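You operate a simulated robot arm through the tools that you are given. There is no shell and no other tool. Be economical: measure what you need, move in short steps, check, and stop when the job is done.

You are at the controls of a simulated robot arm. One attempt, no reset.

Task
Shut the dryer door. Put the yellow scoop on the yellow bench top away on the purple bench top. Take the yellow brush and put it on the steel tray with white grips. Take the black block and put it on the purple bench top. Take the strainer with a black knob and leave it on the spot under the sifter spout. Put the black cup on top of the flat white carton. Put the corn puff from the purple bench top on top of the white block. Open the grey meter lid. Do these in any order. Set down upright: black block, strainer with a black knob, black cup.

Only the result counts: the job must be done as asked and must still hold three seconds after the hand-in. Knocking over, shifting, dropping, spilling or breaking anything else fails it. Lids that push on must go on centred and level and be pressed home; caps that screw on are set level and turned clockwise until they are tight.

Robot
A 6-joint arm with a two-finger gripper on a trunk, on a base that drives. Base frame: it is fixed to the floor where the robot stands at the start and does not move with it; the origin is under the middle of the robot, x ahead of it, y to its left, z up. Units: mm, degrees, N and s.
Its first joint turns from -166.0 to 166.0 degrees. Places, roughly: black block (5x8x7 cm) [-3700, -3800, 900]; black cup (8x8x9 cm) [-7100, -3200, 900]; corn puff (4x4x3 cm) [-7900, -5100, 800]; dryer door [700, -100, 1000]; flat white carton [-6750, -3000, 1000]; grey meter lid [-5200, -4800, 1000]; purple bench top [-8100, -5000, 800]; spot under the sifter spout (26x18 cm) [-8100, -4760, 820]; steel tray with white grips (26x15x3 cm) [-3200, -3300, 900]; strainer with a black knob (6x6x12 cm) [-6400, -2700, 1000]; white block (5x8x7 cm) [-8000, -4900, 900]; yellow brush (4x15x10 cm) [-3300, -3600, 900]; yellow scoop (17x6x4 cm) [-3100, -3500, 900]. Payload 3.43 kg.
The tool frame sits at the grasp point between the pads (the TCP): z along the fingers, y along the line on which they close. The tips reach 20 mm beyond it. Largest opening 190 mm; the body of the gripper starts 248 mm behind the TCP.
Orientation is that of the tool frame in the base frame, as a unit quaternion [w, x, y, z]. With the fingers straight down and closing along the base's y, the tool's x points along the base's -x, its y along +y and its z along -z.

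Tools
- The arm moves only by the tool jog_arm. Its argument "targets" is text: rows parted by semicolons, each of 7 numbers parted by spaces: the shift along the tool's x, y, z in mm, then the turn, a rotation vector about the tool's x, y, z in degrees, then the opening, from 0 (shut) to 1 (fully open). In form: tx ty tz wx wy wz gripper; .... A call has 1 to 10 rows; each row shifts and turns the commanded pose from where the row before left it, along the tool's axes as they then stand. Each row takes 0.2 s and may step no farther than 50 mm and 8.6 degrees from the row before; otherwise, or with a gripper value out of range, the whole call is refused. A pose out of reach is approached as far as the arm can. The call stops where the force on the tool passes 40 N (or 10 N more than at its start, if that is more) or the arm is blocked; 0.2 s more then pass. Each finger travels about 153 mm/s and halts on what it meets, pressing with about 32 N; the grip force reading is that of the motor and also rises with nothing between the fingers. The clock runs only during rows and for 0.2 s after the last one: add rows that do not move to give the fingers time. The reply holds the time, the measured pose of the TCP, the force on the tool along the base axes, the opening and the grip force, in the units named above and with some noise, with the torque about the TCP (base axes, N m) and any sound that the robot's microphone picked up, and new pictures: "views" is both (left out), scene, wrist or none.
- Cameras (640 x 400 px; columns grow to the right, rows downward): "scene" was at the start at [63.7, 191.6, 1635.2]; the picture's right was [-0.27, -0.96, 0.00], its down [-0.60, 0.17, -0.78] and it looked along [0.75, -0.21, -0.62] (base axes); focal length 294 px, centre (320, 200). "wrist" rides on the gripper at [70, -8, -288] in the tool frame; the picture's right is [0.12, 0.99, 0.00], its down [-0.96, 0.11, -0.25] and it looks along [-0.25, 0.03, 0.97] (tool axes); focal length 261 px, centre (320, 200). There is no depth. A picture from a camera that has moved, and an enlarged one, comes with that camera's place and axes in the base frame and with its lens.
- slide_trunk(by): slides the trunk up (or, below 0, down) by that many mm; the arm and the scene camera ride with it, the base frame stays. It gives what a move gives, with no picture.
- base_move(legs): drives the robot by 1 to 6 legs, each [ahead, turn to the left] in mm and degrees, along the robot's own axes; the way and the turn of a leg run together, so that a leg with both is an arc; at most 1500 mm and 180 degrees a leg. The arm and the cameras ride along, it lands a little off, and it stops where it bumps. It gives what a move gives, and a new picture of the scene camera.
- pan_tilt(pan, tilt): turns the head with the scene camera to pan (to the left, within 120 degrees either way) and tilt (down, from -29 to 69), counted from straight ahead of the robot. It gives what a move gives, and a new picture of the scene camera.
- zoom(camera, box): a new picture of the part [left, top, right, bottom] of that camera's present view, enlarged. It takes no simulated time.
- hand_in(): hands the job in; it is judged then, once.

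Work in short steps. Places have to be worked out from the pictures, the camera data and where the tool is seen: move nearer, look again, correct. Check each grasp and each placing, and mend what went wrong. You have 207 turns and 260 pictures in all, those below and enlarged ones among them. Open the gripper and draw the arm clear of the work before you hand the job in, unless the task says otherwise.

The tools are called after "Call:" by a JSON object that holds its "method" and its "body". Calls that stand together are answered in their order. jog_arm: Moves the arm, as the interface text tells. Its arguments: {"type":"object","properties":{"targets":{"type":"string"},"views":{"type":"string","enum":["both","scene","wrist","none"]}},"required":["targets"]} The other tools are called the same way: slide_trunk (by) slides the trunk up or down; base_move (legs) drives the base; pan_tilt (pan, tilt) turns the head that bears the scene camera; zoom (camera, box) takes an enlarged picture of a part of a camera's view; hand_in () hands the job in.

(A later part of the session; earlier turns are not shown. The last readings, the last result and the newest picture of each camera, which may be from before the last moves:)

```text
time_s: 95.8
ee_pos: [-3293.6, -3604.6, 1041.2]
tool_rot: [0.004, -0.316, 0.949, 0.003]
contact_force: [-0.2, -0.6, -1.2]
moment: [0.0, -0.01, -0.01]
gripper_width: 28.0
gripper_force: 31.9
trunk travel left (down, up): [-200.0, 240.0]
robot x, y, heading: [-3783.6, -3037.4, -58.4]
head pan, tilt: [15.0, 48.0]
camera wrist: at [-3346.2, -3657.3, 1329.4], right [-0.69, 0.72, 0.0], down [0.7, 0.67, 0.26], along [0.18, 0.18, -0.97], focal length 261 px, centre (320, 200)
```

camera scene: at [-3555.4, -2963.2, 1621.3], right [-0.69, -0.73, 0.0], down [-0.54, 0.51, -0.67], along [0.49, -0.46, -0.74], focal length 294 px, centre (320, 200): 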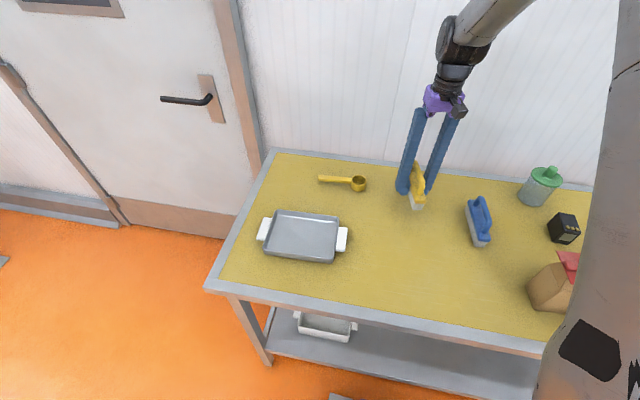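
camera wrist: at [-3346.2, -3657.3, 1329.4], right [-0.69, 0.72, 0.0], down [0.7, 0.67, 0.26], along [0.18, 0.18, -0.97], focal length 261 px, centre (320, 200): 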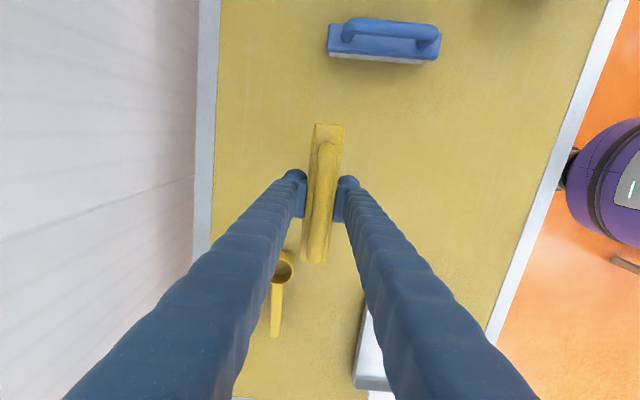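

Oriented. Translate above the tray centre.

Call:
{"method": "jog_arm", "body": {"targets": "-38 23 0 0 0 0 0; -38 23 0 0 0 0 0; -38 23 0 0 0 0 0; -38 23 0 0 0 0 0; -38 23 0 0 0 0 0; -38 23 0 0 0 0 0; -38 23 0 0 0 0 0; -35 23 0 0 0 0 0; 0 0 0 0 0 0 0", "views": "both"}}

```text
time_s: 97.8
ee_pos: [-3162.9, -3275.9, 1044.9]
tool_rot: [0.003, -0.316, 0.949, 0.004]
contact_force: [-1.0, 0.5, -0.5]
moment: [-0.02, 0.09, 0.0]
gripper_width: 28.0
gripper_force: 32.1
trunk travel left (down, up): [-200.0, 240.0]
robot x, y, heading: [-3785.3, -3036.7, -58.5]
head pan, tilt: [15.0, 48.0]
camera scene: at [-3554.8, -2962.7, 1621.2], right [-0.69, -0.73, 0.0], down [-0.54, 0.51, -0.67], along [0.48, -0.46, -0.74], focal length 294 px, centre (320, 200)
camera wrist: at [-3215.6, -3327.8, 1332.4], right [-0.69, 0.72, 0.0], down [0.7, 0.67, 0.26], along [0.18, 0.18, -0.97], focal length 261 px, centre (320, 200)
```

scene: 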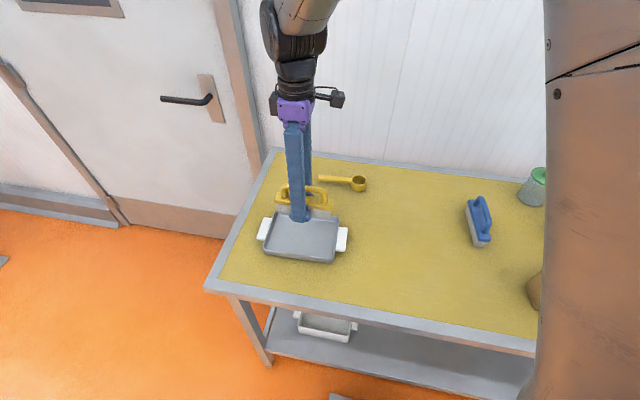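
wrist: 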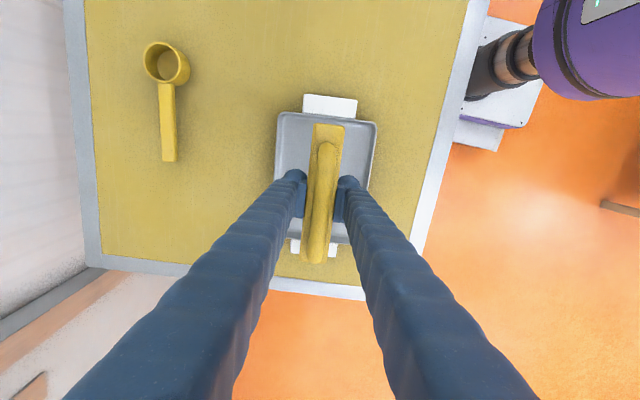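

Well centred on the tray. Lower gently.

Call:
{"method": "jog_arm", "body": {"targets": "0 0 50 0 0 0 0; 0 0 45 0 0 0 0; 0 0 10 0 0 0 0; 0 0 4 0 0 0 0; 0 0 3 0 0 0 0; 0 0 0 0 0 0 0", "views": "wrist"}}

```text
time_s: 99.2
ee_pos: [-3163.2, -3276.6, 933.0]
tool_rot: [0.003, -0.315, 0.949, 0.003]
contact_force: [0.3, -0.2, -0.9]
moment: [-0.01, -0.02, -0.02]
gripper_width: 28.1
gripper_force: 31.9
trunk travel left (down, up): [-200.0, 240.0]
robot x, y, heading: [-3785.3, -3036.6, -58.4]
head pan, tilt: [15.0, 48.0]
camera wrist: at [-3216.0, -3329.4, 1220.6], right [-0.69, 0.72, 0.0], down [0.7, 0.67, 0.26], along [0.18, 0.18, -0.97], focal length 261 px, centre (320, 200)
```

wrist: 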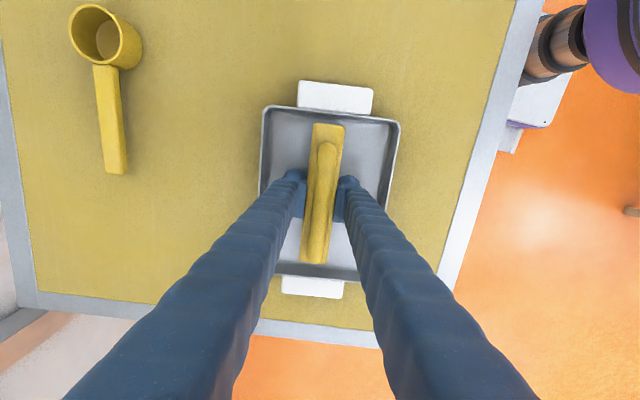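

Not yet touching. A few mm more.

Call:
{"method": "jog_arm", "body": {"targets": "0 0 3 0 0 0 0; 0 0 3 0 0 0 0; 0 0 2 0 0 0 0; 0 0 0 0 0 0 0", "views": "none"}}

```text
time_s: 100.2
ee_pos: [-3161.9, -3276.1, 924.6]
tool_rot: [0.004, -0.315, 0.949, 0.004]
contact_force: [-0.3, 0.4, 0.8]
moment: [-0.12, 0.09, -0.02]
gripper_width: 27.9
gripper_force: 32.3
trunk travel left (down, up): [-200.0, 240.0]
robot x, y, heading: [-3782.7, -3036.5, -58.4]
head pan, tilt: [15.0, 48.0]
```

Light contact. Release and rise.

Call:
{"method": "jog_arm", "body": {"targets": "0 0 1 0 0 0 0; 0 0 0 0 0 0 0.25; 0 0 0 0 0 0 0.35; 0 0 0 0 0 0 0.35; 0 0 -40 0 0 0 0.35; 0 0 -50 0 0 0 0.35; 0 0 -50 0 0 0 0.35", "views": "both"}}

```text
time_s: 101.8
ee_pos: [-3165.4, -3273.6, 1062.9]
tool_rot: [0.003, -0.316, 0.949, 0.004]
contact_force: [-0.3, 0.5, 0.1]
moment: [0.04, 0.03, 0.02]
gripper_width: 66.5
gripper_force: 0.0
trunk travel left (down, up): [-200.0, 240.0]
robot x, y, heading: [-3784.2, -3038.3, -58.5]
head pan, tilt: [15.0, 48.0]
camera scene: at [-3555.8, -2962.4, 1621.4], right [-0.69, -0.73, 0.0], down [-0.54, 0.51, -0.67], along [0.49, -0.46, -0.74], focal length 294 px, centre (320, 200)
camera wrist: at [-3217.4, -3327.1, 1350.0], right [-0.69, 0.72, 0.0], down [0.7, 0.67, 0.26], along [0.18, 0.18, -0.97], focal length 261 px, centre (320, 200)
```

scene: 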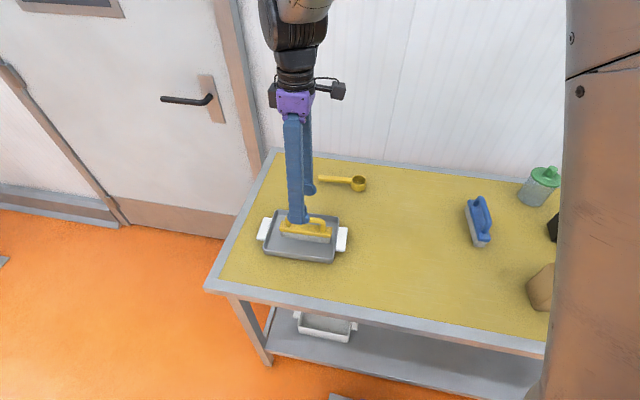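
wrist: 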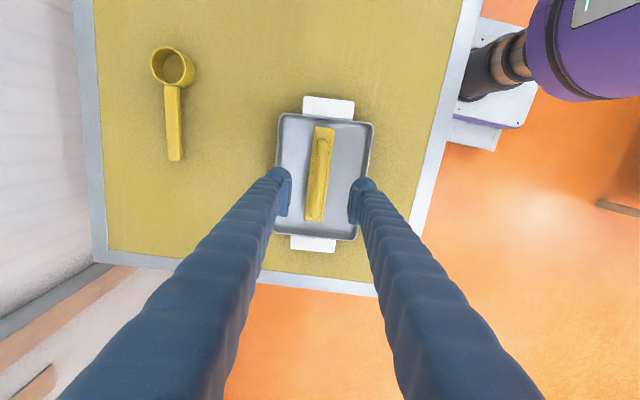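

Brush is on the tray. Next the scoop: cup ≈(-3138,-3539), handle along ~34°, which the present tool orientation suits. Move above it.

Call:
{"method": "jog_arm", "body": {"targets": "23 -38 0 0 0 0 0.5; 23 -38 0 0 0 0 0.5; 23 -38 0 0 0 0 0.5; 23 -38 0 0 0 0 0.5; 23 -38 0 0 0 0 0.5; 22 -38 0 0 0 0 0.5; 0 0 20 0 0 0 0.5; 0 0 0 0 0 0 0.5", "views": "wrist"}}

```text
time_s: 103.6
ee_pos: [-3135.3, -3540.6, 1042.7]
tool_rot: [0.003, -0.315, 0.949, 0.004]
contact_force: [0.6, 1.5, 0.3]
moment: [-0.05, 0.04, 0.0]
gripper_width: 95.1
gripper_force: 0.0
trunk travel left (down, up): [-200.0, 240.0]
robot x, y, heading: [-3780.6, -3037.5, -58.5]
head pan, tilt: [15.0, 48.0]
camera wrist: at [-3187.7, -3593.6, 1330.0], right [-0.69, 0.72, 0.01], down [0.7, 0.67, 0.26], along [0.18, 0.18, -0.97], focal length 261 px, centre (320, 200)
```

wrist: 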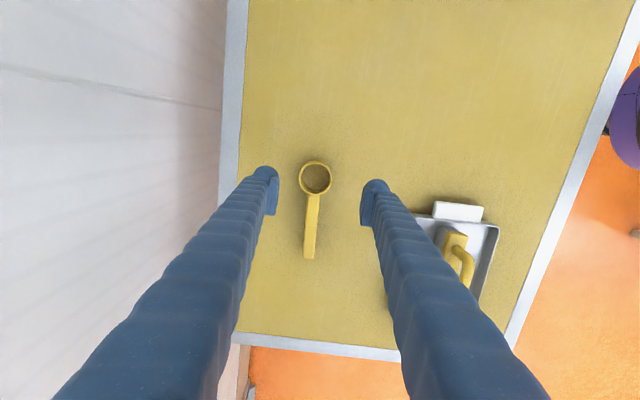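

Cup is ~7 mm off in y. Correct, descend to z≈925, and grip the cup.

Call:
{"method": "jog_arm", "body": {"targets": "2 -7 40 0 0 0 0.5; 0 0 50 0 0 0 0.5; 0 0 27 0 0 0 0.5; 0 0 0 0 0 0 0.5; 0 0 0 0 0 0 0.2; 0 0 0 0 0 0 0; 0 0 0 0 0 0 0; 0 0 0 0 0 0 0; 0 0 -20 0 0 0 0; 0 0 -20 0 0 0 0", "views": "wrist"}}

```text
time_s: 105.8
ee_pos: [-3133.6, -3546.5, 965.0]
tool_rot: [0.003, -0.316, 0.949, 0.004]
contact_force: [-0.7, -0.5, -0.9]
moment: [-0.01, -0.03, -0.01]
gripper_width: 49.9
gripper_force: 32.1
trunk travel left (down, up): [-200.0, 240.0]
robot x, y, heading: [-3781.1, -3034.9, -58.5]
head pan, tilt: [15.0, 48.0]
camera wrist: at [-3186.0, -3599.7, 1253.0], right [-0.69, 0.72, 0.0], down [0.7, 0.67, 0.26], along [0.18, 0.18, -0.97], focal length 261 px, centre (320, 200)
```

wrist: 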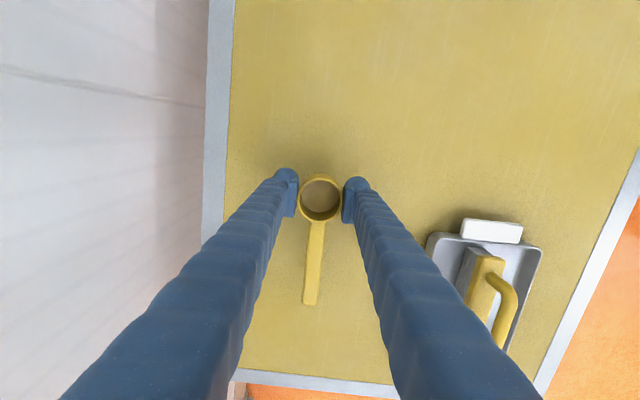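

Scoop held (50 mm). Raise and draw the arm back to the robot's front.

Call:
{"method": "jog_arm", "body": {"targets": "0 0 -50 0 0 0 0; 0 0 -50 0 0 0 0; 0 0 -50 0 0 0 0; 0 0 -50 0 0 0 0", "views": "none"}}

Call:
{"method": "jog_arm", "body": {"targets": "29 35 0 0 0 0 0; 29 35 0 0 0 0 0; 29 35 0 0 0 0 0; 29 35 0 0 0 0 0; 29 35 0 0 0 0 0; 29 35 0 0 0 0 0; 29 35 0 0 0 0 0; 28 35 0 0 0 0 0; 28 35 0 0 0 0 0", "views": "scene"}}

Call:
{"method": "pan_tilt", "body": {"pan": -80, "tilt": 18}}

Call:
{"method": "pan_tilt", "body": {"pan": -100, "tilt": 18}}

```text
time_s: 106.8
ee_pos: [-3134.1, -3549.4, 1166.6]
tool_rot: [0.002, -0.316, 0.949, 0.004]
contact_force: [-1.1, 1.4, -0.2]
moment: [-0.01, 0.0, 0.01]
gripper_width: 50.3
gripper_force: 31.9
trunk travel left (down, up): [-200.0, 240.0]
robot x, y, heading: [-3780.8, -3035.4, -58.5]
head pan, tilt: [15.0, 48.0]
```

```text
time_s: 108.8
ee_pos: [-3530.5, -3449.6, 1165.7]
tool_rot: [0.004, -0.316, 0.949, 0.003]
contact_force: [-0.9, 0.5, -1.4]
moment: [-0.06, 0.01, 0.0]
gripper_width: 50.2
gripper_force: 31.8
trunk travel left (down, up): [-200.0, 240.0]
robot x, y, heading: [-3783.0, -3037.8, -58.7]
head pan, tilt: [15.0, 48.0]
camera scene: at [-3556.2, -2961.8, 1621.4], right [-0.69, -0.73, 0.0], down [-0.54, 0.51, -0.67], along [0.49, -0.46, -0.74], focal length 294 px, centre (320, 200)
```

scene: 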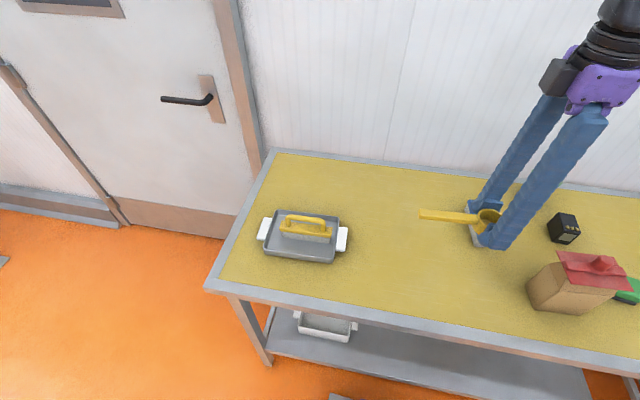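

```text
time_s: 110.5
ee_pos: [-3530.3, -3450.5, 1165.2]
tool_rot: [0.004, -0.316, 0.949, 0.004]
contact_force: [0.7, -0.2, -0.2]
moment: [-0.02, 0.0, 0.02]
gripper_width: 50.2
gripper_force: 31.6
trunk travel left (down, up): [-200.0, 240.0]
robot x, y, heading: [-3780.5, -3037.9, -58.6]
head pan, tilt: [-80.0, 18.0]
camera scene: at [-3682.7, -2970.4, 1667.4], right [-0.66, 0.75, 0.0], down [0.23, 0.21, -0.95], along [-0.71, -0.63, -0.31], focal length 294 px, centre (320, 200)
```

scene: 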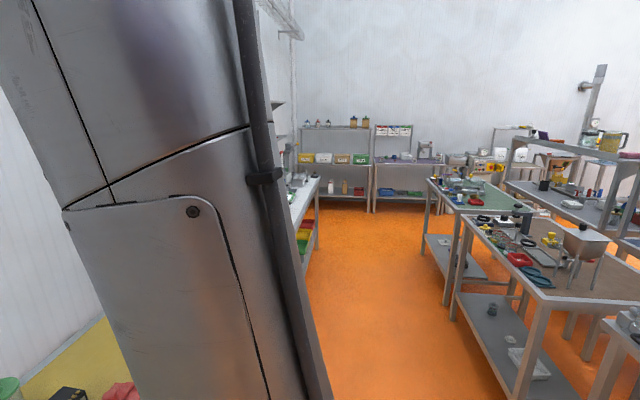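

```text
time_s: 111.4
ee_pos: [-3529.2, -3452.6, 1165.0]
tool_rot: [0.004, -0.316, 0.949, 0.004]
contact_force: [0.5, 0.1, -0.4]
moment: [0.0, 0.0, 0.01]
gripper_width: 50.4
gripper_force: 32.0
trunk travel left (down, up): [-200.0, 240.0]
robot x, y, heading: [-3782.4, -3037.1, -58.8]
head pan, tilt: [-100.0, 18.0]
camera scene: at [-3699.7, -2942.8, 1667.5], right [-0.37, 0.93, 0.0], down [0.29, 0.11, -0.95], along [-0.88, -0.35, -0.31], focal length 294 px, centre (320, 200)
```

scene: 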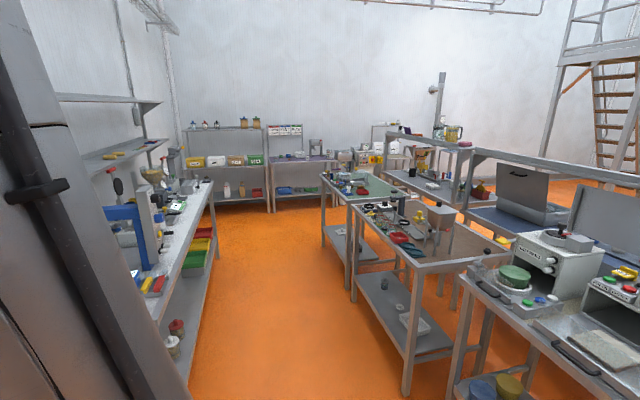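

The aisle runs along ≈-143°, with its middle near the line n≈+90. I back off the bench, turn right and drive down the aisle one leg, then look.

Call:
{"method": "base_move", "body": {"legs": [[-260, 0], [0, -42], [0, -42.5], [1400, 0]]}}

Call:
{"method": "pan_tilt", "body": {"pan": 0, "tilt": 20}}

```text
time_s: 119.0
ee_pos: [-4278.4, -3151.1, 1165.9]
tool_rot: [0.004, 0.356, 0.934, 0.001]
contact_force: [1.9, -0.9, -1.0]
moment: [0.36, 0.27, -0.03]
gripper_width: 50.3
gripper_force: 32.3
trunk travel left (down, up): [-200.0, 240.0]
robot x, y, heading: [-3876.2, -2863.5, -139.2]
head pan, tilt: [-100.0, 18.0]
stopped in leg 3: the robot was blocked; the commanded pose is now the measured one
camera scene: at [-3772.1, -2932.7, 1667.2], right [0.86, 0.51, 0.0], down [0.16, -0.26, -0.95], along [-0.49, 0.82, -0.31], focal length 294 px, centre (320, 200)
```

scene: 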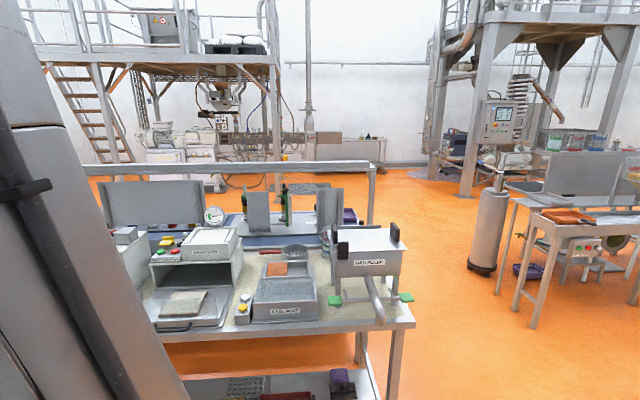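

```text
time_s: 120.8
ee_pos: [-4280.0, -3149.5, 1165.1]
tool_rot: [0.004, 0.356, 0.934, 0.001]
contact_force: [-0.7, -0.2, -1.2]
moment: [0.0, -0.02, 0.01]
gripper_width: 50.3
gripper_force: 32.4
trunk travel left (down, up): [-200.0, 240.0]
robot x, y, heading: [-3878.4, -2864.2, -139.2]
head pan, tilt: [0.0, 20.0]
camera scene: at [-3796.2, -3070.4, 1664.2], right [-0.65, 0.76, 0.0], down [0.26, 0.22, -0.94], along [-0.71, -0.61, -0.34], focal length 294 px, centre (320, 200)
```

scene: 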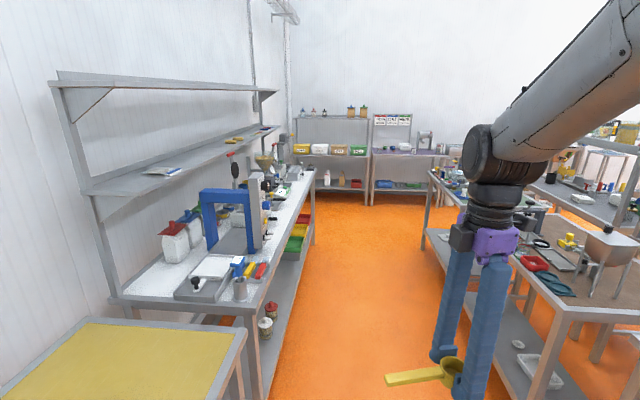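

I turn right a few degrees and drive on in two legs.

Call:
{"method": "base_move", "body": {"legs": [[0, -6], [1350, 0]]}}

Call:
{"method": "base_move", "body": {"legs": [[1000, 0]]}}

```text
time_s: 130.7
ee_pos: [-5420.4, -3857.9, 1166.2]
tool_rot: [0.004, 0.412, 0.911, 0.0]
contact_force: [0.2, 0.1, -0.2]
moment: [0.05, -0.03, -0.01]
gripper_width: 50.2
gripper_force: 32.2
trunk travel left (down, up): [-200.0, 240.0]
robot x, y, heading: [-4988.6, -3621.8, -145.7]
head pan, tilt: [0.0, 20.0]
camera scene: at [-4931.7, -3834.8, 1664.1], right [-0.56, 0.83, 0.0], down [0.28, 0.19, -0.94], along [-0.78, -0.53, -0.34], focal length 294 px, centre (320, 200)
```

scene: 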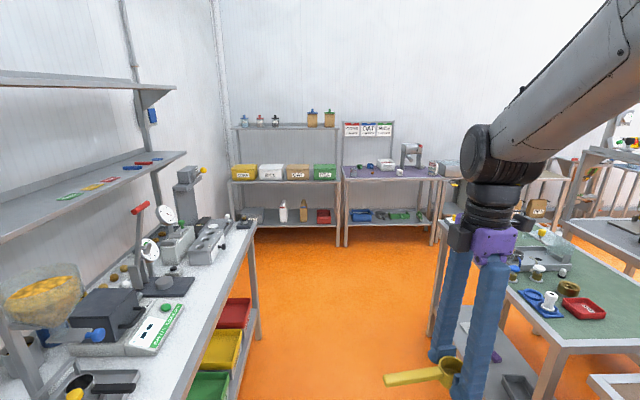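

```text
time_s: 137.7
ee_pos: [-6255.4, -4405.3, 1166.4]
tool_rot: [0.006, 0.417, 0.909, 0.0]
contact_force: [1.0, 0.1, -0.9]
moment: [-0.01, 0.0, -0.03]
gripper_width: 50.4
gripper_force: 32.4
trunk travel left (down, up): [-200.0, 240.0]
robot x, y, heading: [-5825.9, -4173.9, -146.9]
head pan, tilt: [0.0, 20.0]
camera scene: at [-5767.4, -4388.7, 1664.2], right [-0.55, 0.84, 0.0], down [0.29, 0.19, -0.94], along [-0.79, -0.51, -0.34], focal length 294 px, centre (320, 200)
```

scene: 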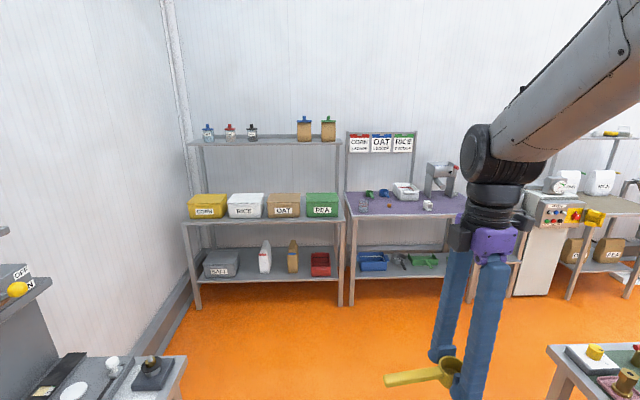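

Purple bench (z≈790) is ahead right. I drive round the green table's corner to stand in front of it.

Call:
{"method": "base_move", "body": {"legs": [[800, 0], [0, -23], [850, 0], [0, 27]]}}

Call:
{"method": "pan_tilt", "body": {"pan": 0, "tilt": 38}}

```text
time_s: 152.8
ee_pos: [-7766.9, -4990.3, 1167.1]
tool_rot: [0.005, 0.397, 0.918, 0.001]
contact_force: [-1.1, 0.1, -1.1]
moment: [0.0, -0.05, 0.0]
gripper_width: 50.3
gripper_force: 31.7
trunk travel left (down, up): [-200.0, 240.0]
robot x, y, heading: [-7359.9, -4721.0, -144.3]
head pan, tilt: [0.0, 20.0]
camera scene: at [-7293.6, -4933.9, 1664.1], right [-0.58, 0.81, 0.0], down [0.28, 0.2, -0.94], along [-0.76, -0.55, -0.34], focal length 294 px, centre (320, 200)
```

scene: 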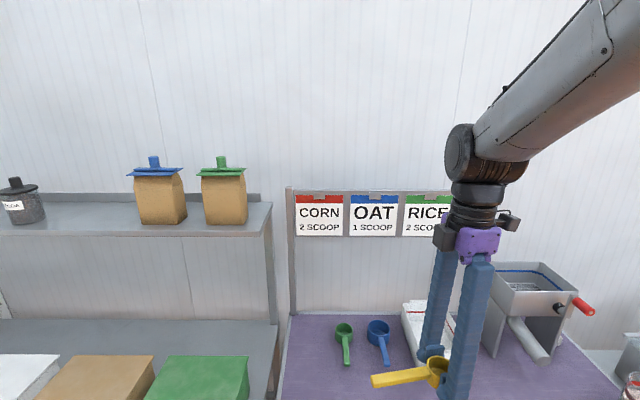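

```text
time_s: 153.7
ee_pos: [-7766.2, -4991.2, 1167.0]
tool_rot: [0.004, 0.397, 0.918, 0.0]
contact_force: [-0.1, -1.2, -0.8]
moment: [0.07, 0.09, -0.02]
gripper_width: 50.0
gripper_force: 31.9
trunk travel left (down, up): [-200.0, 240.0]
robot x, y, heading: [-7357.8, -4724.2, -144.1]
head pan, tilt: [0.0, 38.0]
camera scene: at [-7286.9, -4930.5, 1635.7], right [-0.58, 0.81, 0.0], down [0.5, 0.36, -0.79], along [-0.64, -0.46, -0.62], focal length 294 px, centre (320, 200)
```

scene: 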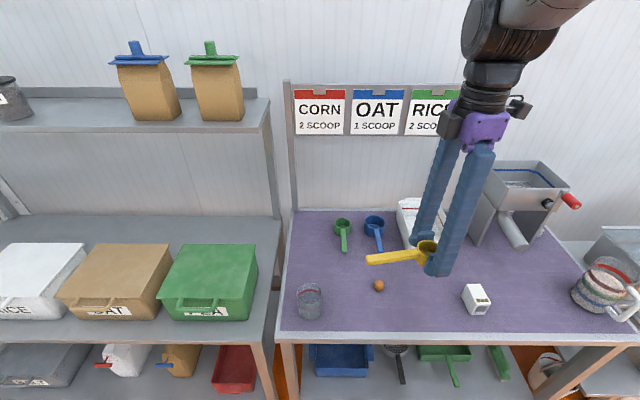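

Scene is clear: puff ≈(-7874,-5118), white block ≈(-8001,-4848). I'll set the scoop in the free area at ≈(-7844,-5268) with its handle parallel to the bench's front.

Call:
{"method": "jog_arm", "body": {"targets": "0 0 0 0 0 7.7 0; -30 -37.4 0 0 0 0 0; -30 -37.4 0 0 0 0 0; -30 -37.4 0 0 0 0 0; -30 -37.4 0 0 0 0 0; -30 -37.4 0 0 0 0 0; -30 -37.4 0 0 0 0 0; 0 0 50 0 0 0 0; 0 0 50 0 0 0 0; 0 0 50 0 0 0 0", "views": "both"}}

```text
time_s: 155.8
ee_pos: [-7844.5, -5267.1, 1017.2]
tool_rot: [0.004, 0.458, 0.889, 0.002]
contact_force: [-0.2, 0.0, -0.3]
moment: [0.09, -0.05, -0.01]
gripper_width: 49.9
gripper_force: 31.9
trunk travel left (down, up): [-200.0, 240.0]
robot x, y, heading: [-7354.6, -4720.6, -144.2]
head pan, tilt: [0.0, 38.0]
camera scene: at [-7288.8, -4930.9, 1635.6], right [-0.58, 0.81, 0.0], down [0.5, 0.36, -0.79], along [-0.64, -0.46, -0.62], focal length 294 px, centre (320, 200)
camera wrist: at [-7894.4, -5214.8, 1304.4], right [0.74, 0.67, 0.01], down [0.65, -0.72, 0.26], along [0.18, -0.18, -0.97], focal length 261 px, centre (320, 200)
```

scene: 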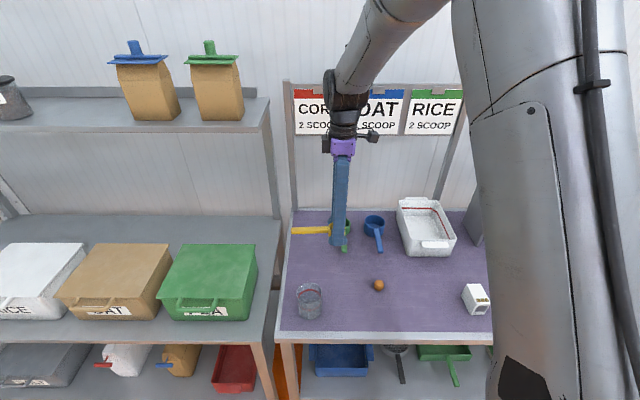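
wrist: 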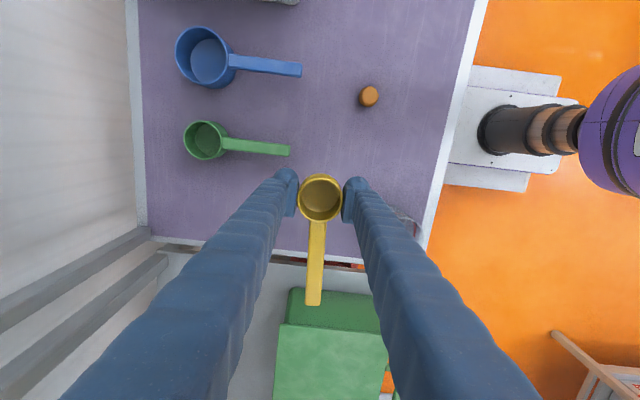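

Position is fine; a small shift away from the green scoop, then descend.

Call:
{"method": "jog_arm", "body": {"targets": "5 20 40 0 0 0 0; 0 0 50 0 0 0 0; 0 0 50 0 0 0 0; 0 0 30 0 0 0 0; 0 0 10 0 0 0 0; 0 0 0 0 0 0 0", "views": "wrist"}}

```text
time_s: 157.2
ee_pos: [-7827.4, -5252.2, 839.4]
tool_rot: [0.004, 0.458, 0.889, 0.0]
contact_force: [5.9, 2.4, 35.3]
moment: [-0.07, 0.17, 0.01]
gripper_width: 50.1
gripper_force: 32.0
trunk travel left (down, up): [-200.0, 240.0]
robot x, y, heading: [-7359.9, -4722.8, -144.3]
head pan, tilt: [0.0, 38.0]
camera wrist: at [-7877.4, -5199.3, 1127.3], right [0.74, 0.67, 0.0], down [0.65, -0.71, 0.26], along [0.17, -0.19, -0.97], focal length 261 px, centre (320, 200)
```

wrist: 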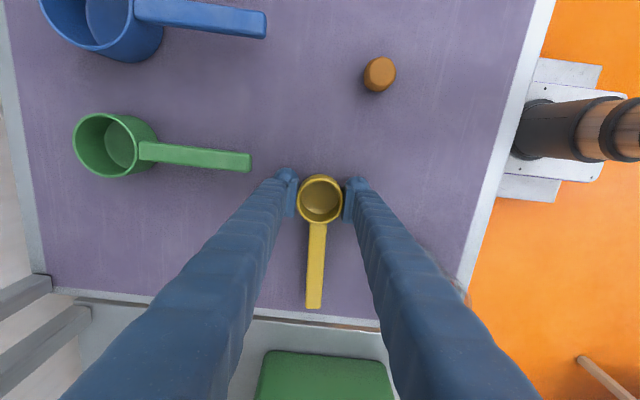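

Contact with the bench (z≈817). Ease up 2 mm, release and rise.

Call:
{"method": "jog_arm", "body": {"targets": "0 0 -2 0 0 0 0; 0 0 0 0 0 0 0.34; 0 0 0 0 0 0 0.4; 0 0 0 0 0 0 0.4; 0 0 -30 0 0 0 0.4; 0 0 -50 0 0 0 0.4; 0 0 -50 0 0 0 0.4", "views": "both"}}

```text
time_s: 158.8
ee_pos: [-7829.2, -5253.6, 970.2]
tool_rot: [0.004, 0.458, 0.889, 0.0]
contact_force: [0.5, 0.3, -0.1]
moment: [-0.04, -0.01, -0.01]
gripper_width: 76.1
gripper_force: 0.0
trunk travel left (down, up): [-200.0, 240.0]
robot x, y, heading: [-7355.9, -4720.8, -144.5]
head pan, tilt: [0.0, 38.0]
camera scene: at [-7287.4, -4929.4, 1635.8], right [-0.58, 0.81, 0.0], down [0.5, 0.36, -0.79], along [-0.64, -0.46, -0.62], focal length 294 px, centre (320, 200)
camera wrist: at [-7880.1, -5201.7, 1257.8], right [0.74, 0.67, 0.01], down [0.65, -0.72, 0.26], along [0.18, -0.19, -0.97], focal length 261 px, centre (320, 200)
```

scene: 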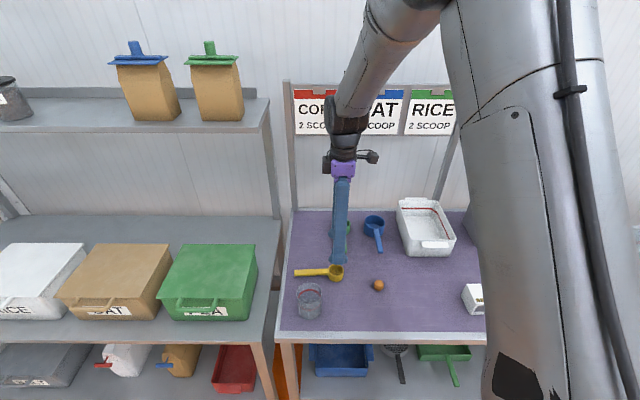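
wrist: 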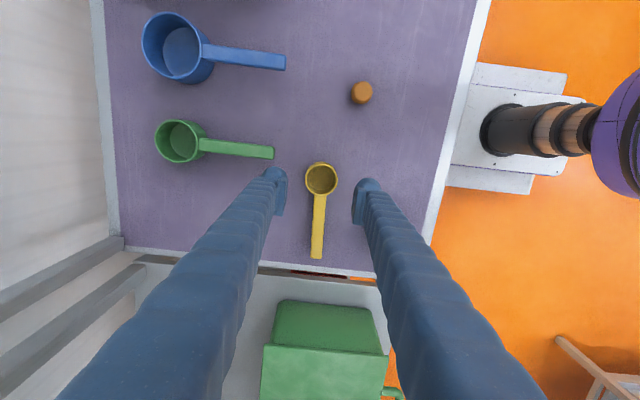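

Scoop is placed. Next the puff at ≈(-7869,-5118): move above it and check.

Call:
{"method": "jog_arm", "body": {"targets": "45 15 0 0 0 0 0.4; 45 15 0 0 0 0 0.4; 44 16 0 0 0 0 0.4; 0 0 40 0 0 0 0.4; 0 0 30 0 0 0 0.4; 0 0 0 0 0 0 0.4", "views": "wrist"}}

```text
time_s: 160.2
ee_pos: [-7869.5, -5114.9, 897.4]
tool_rot: [0.005, 0.458, 0.889, 0.002]
contact_force: [0.8, -0.2, 0.8]
moment: [-0.03, -0.01, 0.0]
gripper_width: 76.1
gripper_force: 0.1
trunk travel left (down, up): [-200.0, 240.0]
robot x, y, heading: [-7357.9, -4723.0, -144.1]
head pan, tilt: [0.0, 38.0]
camera wrist: at [-7919.3, -5062.0, 1185.2], right [0.74, 0.67, 0.0], down [0.65, -0.72, 0.26], along [0.18, -0.19, -0.97], focal length 261 px, centre (320, 200)
```

wrist: 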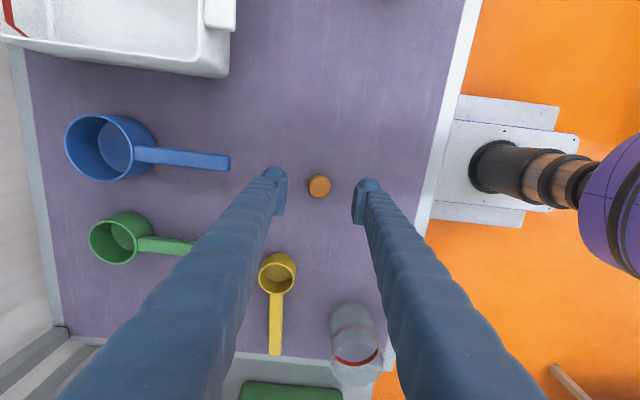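

Exactly under. Descend and grip.

Call:
{"method": "jog_arm", "body": {"targets": "0 0 36 0 0 0 0.4; 0 0 20 0 0 0 0.4; 0 0 0 0 0 0 0.3; 0 0 0 0 0 0 0.1; 0 0 0 0 0 0 0; 0 0 0 0 0 0 0; 0 0 -30 0 0 0 0; 0 0 -50 0 0 0 0; 0 0 -50 0 0 0 0", "views": "wrist"}}

```text
time_s: 162.2
ee_pos: [-7867.8, -5113.0, 971.7]
tool_rot: [0.004, 0.458, 0.889, 0.001]
contact_force: [-0.1, 0.8, -1.0]
moment: [0.0, 0.01, -0.03]
gripper_width: 29.0
gripper_force: 11.9
trunk travel left (down, up): [-200.0, 240.0]
robot x, y, heading: [-7359.3, -4725.4, -144.3]
head pan, tilt: [0.0, 38.0]
camera wrist: at [-7918.6, -5062.0, 1260.1], right [0.74, 0.67, 0.01], down [0.65, -0.72, 0.26], along [0.18, -0.18, -0.97], focal length 261 px, centre (320, 200)
```

wrist: 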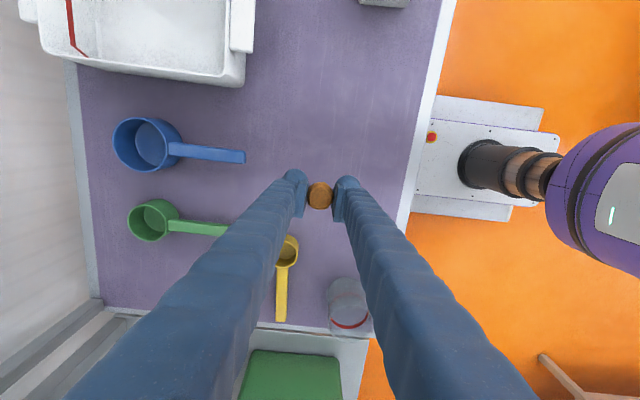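

Puff held (29 mm). Move over to the white block.

Call:
{"method": "jog_arm", "body": {"targets": "42 10 -15 0 0 0 0; 42 10 -15 0 0 0 0; 42 10 0 0 0 0 0; 42 10 0 0 0 0 0; 42 10 0 0 0 0 0; 0 0 0 0 0 0 0", "views": "both"}}

```text
time_s: 163.7
ee_pos: [-7950.3, -4912.8, 1001.6]
tool_rot: [0.006, 0.458, 0.889, 0.001]
contact_force: [0.6, 0.0, 0.7]
moment: [-0.09, -0.07, 0.02]
gripper_width: 29.0
gripper_force: 12.5
trunk travel left (down, up): [-200.0, 240.0]
robot x, y, heading: [-7357.2, -4724.3, -144.2]
head pan, tilt: [0.0, 38.0]
camera scene: at [-7288.4, -4929.0, 1635.9], right [-0.58, 0.81, 0.0], down [0.5, 0.36, -0.79], along [-0.64, -0.46, -0.62], focal length 294 px, centre (320, 200)
camera wrist: at [-8001.4, -4860.7, 1289.0], right [0.74, 0.67, 0.01], down [0.65, -0.71, 0.26], along [0.18, -0.19, -0.97], focal length 261 px, centre (320, 200)
```

scene: 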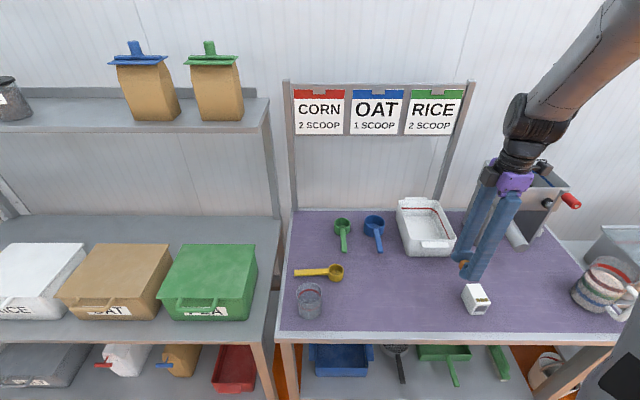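
wrist: 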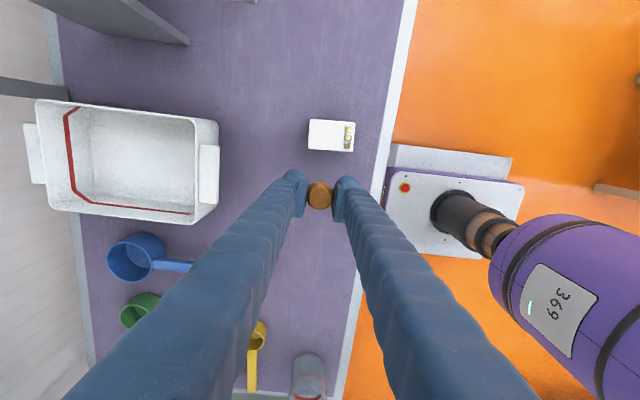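

Enlarge the block to see its top.

Call:
{"method": "zoom", "body": {"camera": "wrist", "box": [280, 100, 380, 162]}}

Call:
{"method": "zoom", "body": {"camera": "scene", "box": [430, 260, 530, 322]}}

```text
6.40 times, centred on (330, 131) of wrist
camera zoom: at [-8001.4, -4860.7, 1289.0], right [0.74, 0.67, 0.01], down [0.65, -0.71, 0.26], along [0.18, -0.19, -0.97], focal length 1668 px, centre (256, 642)
```

zoom: 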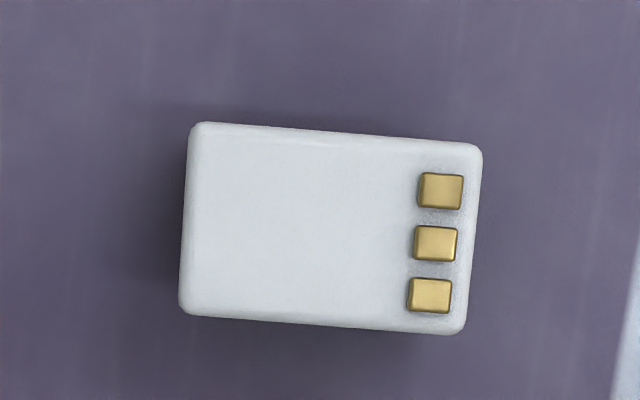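

```text
6.40 times, centred on (480, 291) of scene
camera zoom: at [-7288.4, -4929.0, 1635.9], right [-0.58, 0.81, 0.0], down [0.5, 0.36, -0.79], along [-0.64, -0.46, -0.62], focal length 1882 px, centre (-704, -382)
```

zoom: 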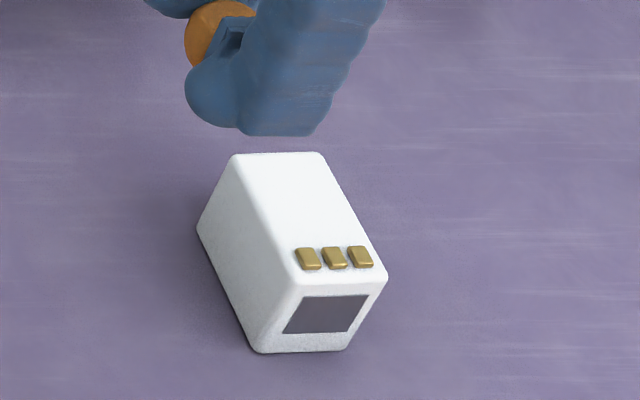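

Plain part of the block's top is centred at ≈(-7987,-4858), top z≈870–887. Move over and lower carefully.

Call:
{"method": "jog_arm", "body": {"targets": "33 1 0 0 0 0 0; 33 1 0 0 0 0 0; 0 0 40 0 0 0 0; 0 0 40 0 0 0 0; 0 0 5 0 0 0 0; 0 0 0 0 0 0 0", "views": "both"}}

```text
time_s: 165.1
ee_pos: [-7988.0, -4862.6, 915.1]
tool_rot: [0.005, 0.457, 0.889, 0.001]
contact_force: [0.6, 0.3, -0.7]
moment: [0.01, 0.0, -0.02]
gripper_width: 28.7
gripper_force: 12.0
trunk travel left (down, up): [-200.0, 240.0]
robot x, y, heading: [-7356.2, -4717.9, -144.3]
head pan, tilt: [0.0, 38.0]
camera scene: at [-7287.9, -4929.9, 1635.7], right [-0.58, 0.81, 0.0], down [0.5, 0.36, -0.79], along [-0.64, -0.46, -0.62], focal length 294 px, centre (320, 200)
camera wrist: at [-8037.5, -4810.4, 1203.5], right [0.74, 0.67, 0.01], down [0.65, -0.72, 0.26], along [0.18, -0.19, -0.97], focal length 261 px, centre (320, 200)
```

scene: 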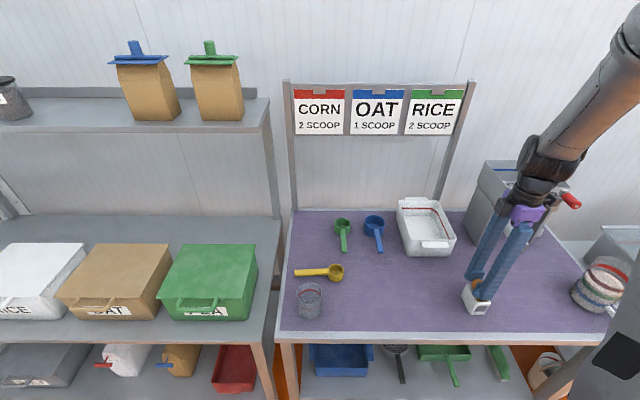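
wrist: 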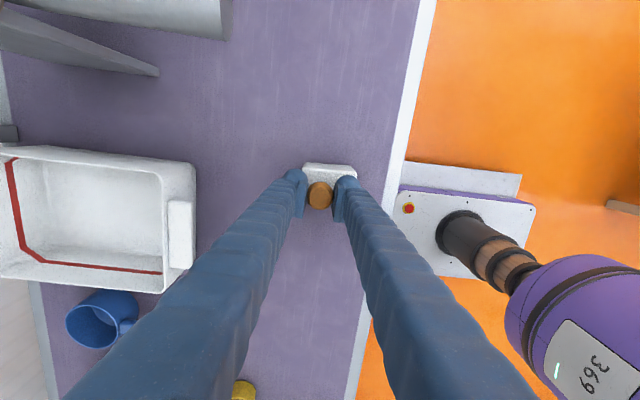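

Call:
{"method": "zoom", "body": {"camera": "wrist", "box": [270, 140, 370, 222]}}

Call:
{"method": "zoom", "body": {"camera": "scene", "box": [430, 250, 530, 332]}}

```text
4.88 times, centred on (320, 181) of wrist
camera zoom: at [-8037.5, -4810.4, 1203.5], right [0.74, 0.67, 0.01], down [0.65, -0.72, 0.26], along [0.18, -0.19, -0.97], focal length 1271 px, centre (320, 293)
```

zoom: 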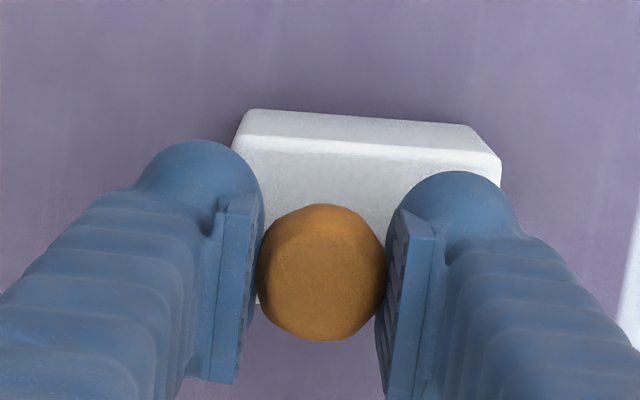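

```text
4.88 times, centred on (480, 291) of scene
camera zoom: at [-7287.9, -4929.9, 1635.7], right [-0.58, 0.81, 0.0], down [0.5, 0.36, -0.79], along [-0.64, -0.46, -0.62], focal length 1434 px, centre (-460, -244)
```

zoom: 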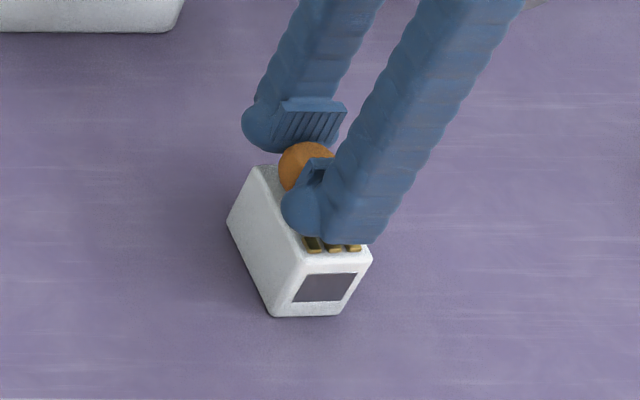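

Puff is over the top face. Shift 4 mm each way and lower in small steps.

Call:
{"method": "jog_arm", "body": {"targets": "4 3 3 0 0 0 0; 0 0 3 0 0 0 0; 0 0 3 0 0 0 0; 0 0 0 0 0 0 0", "views": "none"}}

Call:
{"method": "zoom", "body": {"camera": "scene", "box": [430, 250, 530, 332]}}

```text
time_s: 166.1
ee_pos: [-7988.3, -4857.9, 906.6]
tool_rot: [0.005, 0.458, 0.889, 0.002]
contact_force: [0.0, 0.7, -0.1]
moment: [-0.03, 0.0, -0.03]
gripper_width: 28.8
gripper_force: 11.8
trunk travel left (down, up): [-200.0, 240.0]
robot x, y, heading: [-7357.8, -4727.2, -144.3]
head pan, tilt: [0.0, 38.0]
```

```text
4.88 times, centred on (480, 291) of scene
camera zoom: at [-7288.0, -4929.8, 1635.7], right [-0.58, 0.81, 0.0], down [0.5, 0.36, -0.79], along [-0.64, -0.46, -0.62], focal length 1434 px, centre (-460, -244)
```

zoom: 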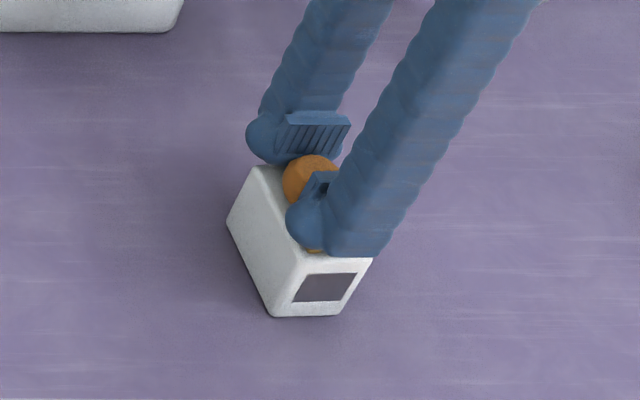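

Still free. Continue down 2 mm at a time.

Call:
{"method": "jog_arm", "body": {"targets": "0 0 2 0 0 0 0; 0 0 2 0 0 0 0; 0 0 2 0 0 0 0; 0 0 0 0 0 0 0", "views": "none"}}

Call:
{"method": "jog_arm", "body": {"targets": "0 0 2 0 0 0 0; 0 0 2 0 0 0 0; 0 0 0 0 0 0 0", "views": "none"}}

```text
time_s: 167.1
ee_pos: [-7988.3, -4857.8, 900.9]
tool_rot: [0.004, 0.458, 0.889, 0.001]
contact_force: [-2.2, -0.2, 22.4]
moment: [-0.04, 0.21, -0.01]
gripper_width: 29.0
gripper_force: 11.8
trunk travel left (down, up): [-200.0, 240.0]
robot x, y, heading: [-7356.1, -4724.3, -144.3]
head pan, tilt: [0.0, 38.0]
```

```text
time_s: 167.5
ee_pos: [-7987.9, -4858.3, 902.7]
tool_rot: [0.001, 0.458, 0.889, 0.0]
contact_force: [5.5, 1.3, 15.6]
moment: [0.07, -0.07, -0.02]
gripper_width: 28.6
gripper_force: 12.4
trunk travel left (down, up): [-200.0, 240.0]
robot x, y, heading: [-7354.8, -4723.7, -144.3]
head pan, tilt: [0.0, 38.0]
stopped in row 2: the force on the tool passed its limit at 43 N (the readings are from after the stop); the commanded pose is now the measured one
```

Contact. Ease up 1 mm and release gently, then rise straight.

Call:
{"method": "jog_arm", "body": {"targets": "0 0 -1 0 0 0 0; 0 0 0 0 0 0 0.2; 0 0 0 0 0 0 0.24; 0 0 0 0 0 0 0.28; 0 0 -20 0 0 0 0.28; 0 0 -50 0 0 0 0.28; 0 0 -50 0 0 0 0.28", "views": "wrist"}}

Call:
{"method": "zoom", "body": {"camera": "scene", "box": [430, 250, 530, 332]}}

```text
time_s: 169.1
ee_pos: [-7990.3, -4858.0, 1022.5]
tool_rot: [0.003, 0.457, 0.889, -0.001]
contact_force: [-0.2, 0.0, -0.1]
moment: [-0.01, 0.07, 0.0]
gripper_width: 53.2
gripper_force: 0.1
trunk travel left (down, up): [-200.0, 240.0]
robot x, y, heading: [-7354.3, -4723.3, -144.1]
head pan, tilt: [0.0, 38.0]
camera wrist: at [-8038.6, -4804.4, 1310.5], right [0.74, 0.67, 0.0], down [0.65, -0.72, 0.25], along [0.17, -0.19, -0.97], focal length 261 px, centre (320, 200)
```

wrist: 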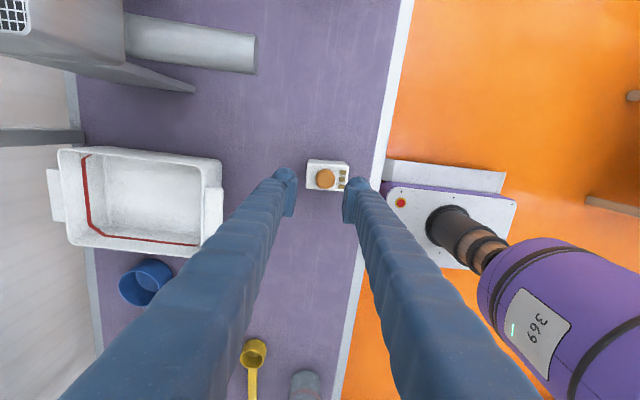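

```text
4.88 times, centred on (480, 291) of scene
camera zoom: at [-7286.9, -4929.3, 1635.8], right [-0.58, 0.81, 0.0], down [0.5, 0.36, -0.79], along [-0.64, -0.46, -0.62], focal length 1434 px, centre (-460, -244)
```

zoom: 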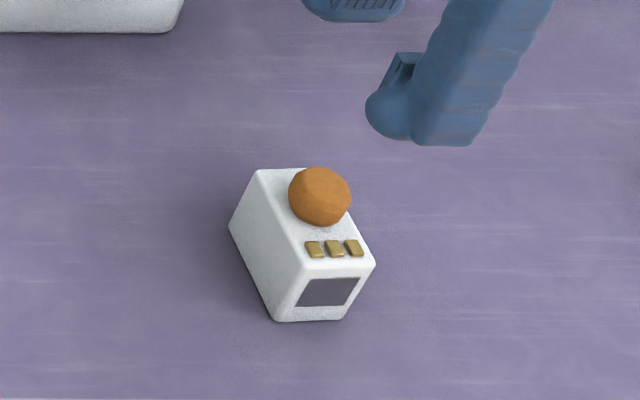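

Puff rests on the white block. I retract the arm to the robot's front and look to the right for the way to the strainer/cup tables.

Call:
{"method": "jog_arm", "body": {"targets": "0 0 -50 0 0 0 0.1; 0 0 -50 0 0 0 0.1; -20 40 -40 0 0 0 0.1; -25 40 0 0 0 0 0.1; -25 40 0 0 0 0 0.1; -25 40 0 0 0 0 0.1; 0 0 0 0 0 0 0.1", "views": "none"}}

Call:
{"method": "pan_tilt", "body": {"pan": -60, "tilt": 20}}

Call:
{"method": "pan_tilt", "body": {"pan": -115, "tilt": 20}}

```text
refused: row 3 steps farther than a row can; nothing moved
```

```text
time_s: 170.4
ee_pos: [-7989.8, -4857.3, 1021.6]
tool_rot: [0.003, 0.458, 0.889, -0.001]
contact_force: [0.1, -0.3, 0.2]
moment: [0.03, 0.02, -0.06]
gripper_width: 53.3
gripper_force: 0.0
trunk travel left (down, up): [-200.0, 240.0]
robot x, y, heading: [-7357.4, -4722.0, -144.2]
head pan, tilt: [-60.0, 20.0]
camera scene: at [-7302.7, -4841.1, 1664.2], right [0.41, 0.91, 0.0], down [0.31, -0.14, -0.94], along [-0.86, 0.39, -0.34], focal length 294 px, centre (320, 200)
```

scene: 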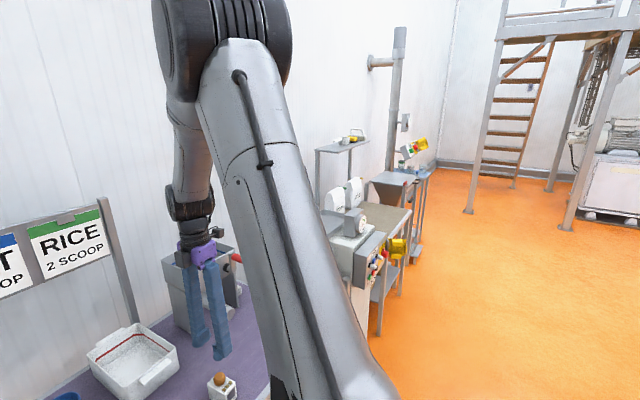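

```text
time_s: 171.7
ee_pos: [-7990.9, -4858.0, 1021.1]
tool_rot: [0.003, 0.458, 0.889, -0.001]
contact_force: [-0.1, -0.2, -0.6]
moment: [-0.01, -0.03, 0.02]
gripper_width: 53.0
gripper_force: 0.0
trunk travel left (down, up): [-200.0, 240.0]
robot x, y, heading: [-7359.3, -4715.4, -144.2]
head pan, tilt: [-115.0, 20.0]
camera scene: at [-7235.1, -4787.9, 1664.3], right [0.98, 0.19, 0.0], down [0.06, -0.34, -0.94], along [-0.17, 0.92, -0.34], focal length 294 px, centre (320, 200)
```

scene: 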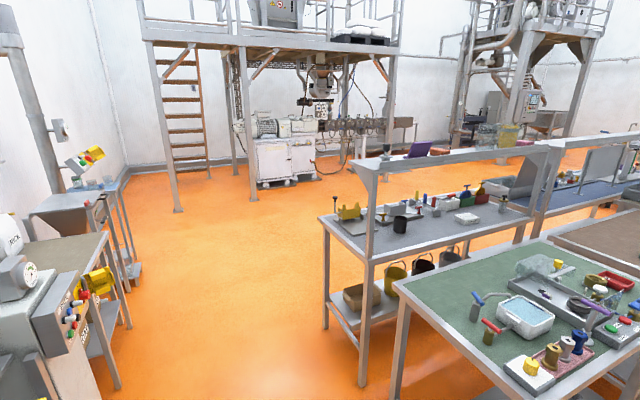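

Call:
{"method": "zoom", "body": {"camera": "scene", "box": [310, 120, 570, 290]}}

Call:
{"method": "jog_arm", "body": {"targets": "0 0 -50 0 0 0 0.1; 0 0 -50 0 0 0 0.1; -20 40 0 0 0 0 0.1; -25 40 -15 0 0 0 0.1; -25 40 -15 0 0 0 0.1; -25 40 0 0 0 0 0.1; 0 0 0 0 0 0 0.1", "views": "none"}}

```text
2.35 times, centred on (440, 205) of scene
camera zoom: at [-7235.1, -4787.9, 1664.3], right [0.98, 0.19, 0.0], down [0.06, -0.34, -0.94], along [-0.17, 0.92, -0.34], focal length 692 px, centre (38, 188)
```

zoom: 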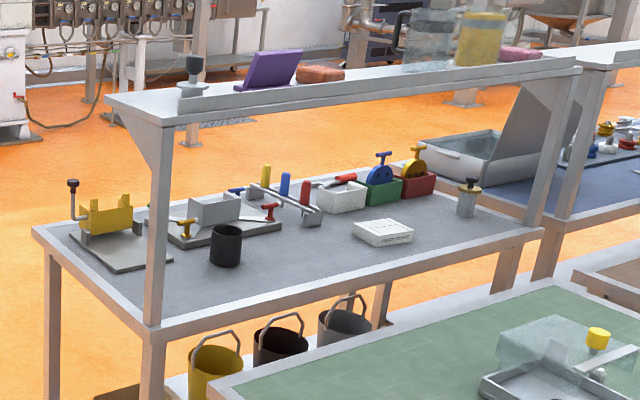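

```text
time_s: 173.3
ee_pos: [-7807.6, -4841.3, 1152.1]
tool_rot: [0.003, 0.458, 0.889, 0.001]
contact_force: [0.1, 0.1, 0.8]
moment: [0.06, -0.02, 0.03]
gripper_width: 18.9
gripper_force: 0.0
trunk travel left (down, up): [-200.0, 240.0]
robot x, y, heading: [-7358.8, -4720.2, -144.5]
head pan, tilt: [-115.0, 20.0]
```

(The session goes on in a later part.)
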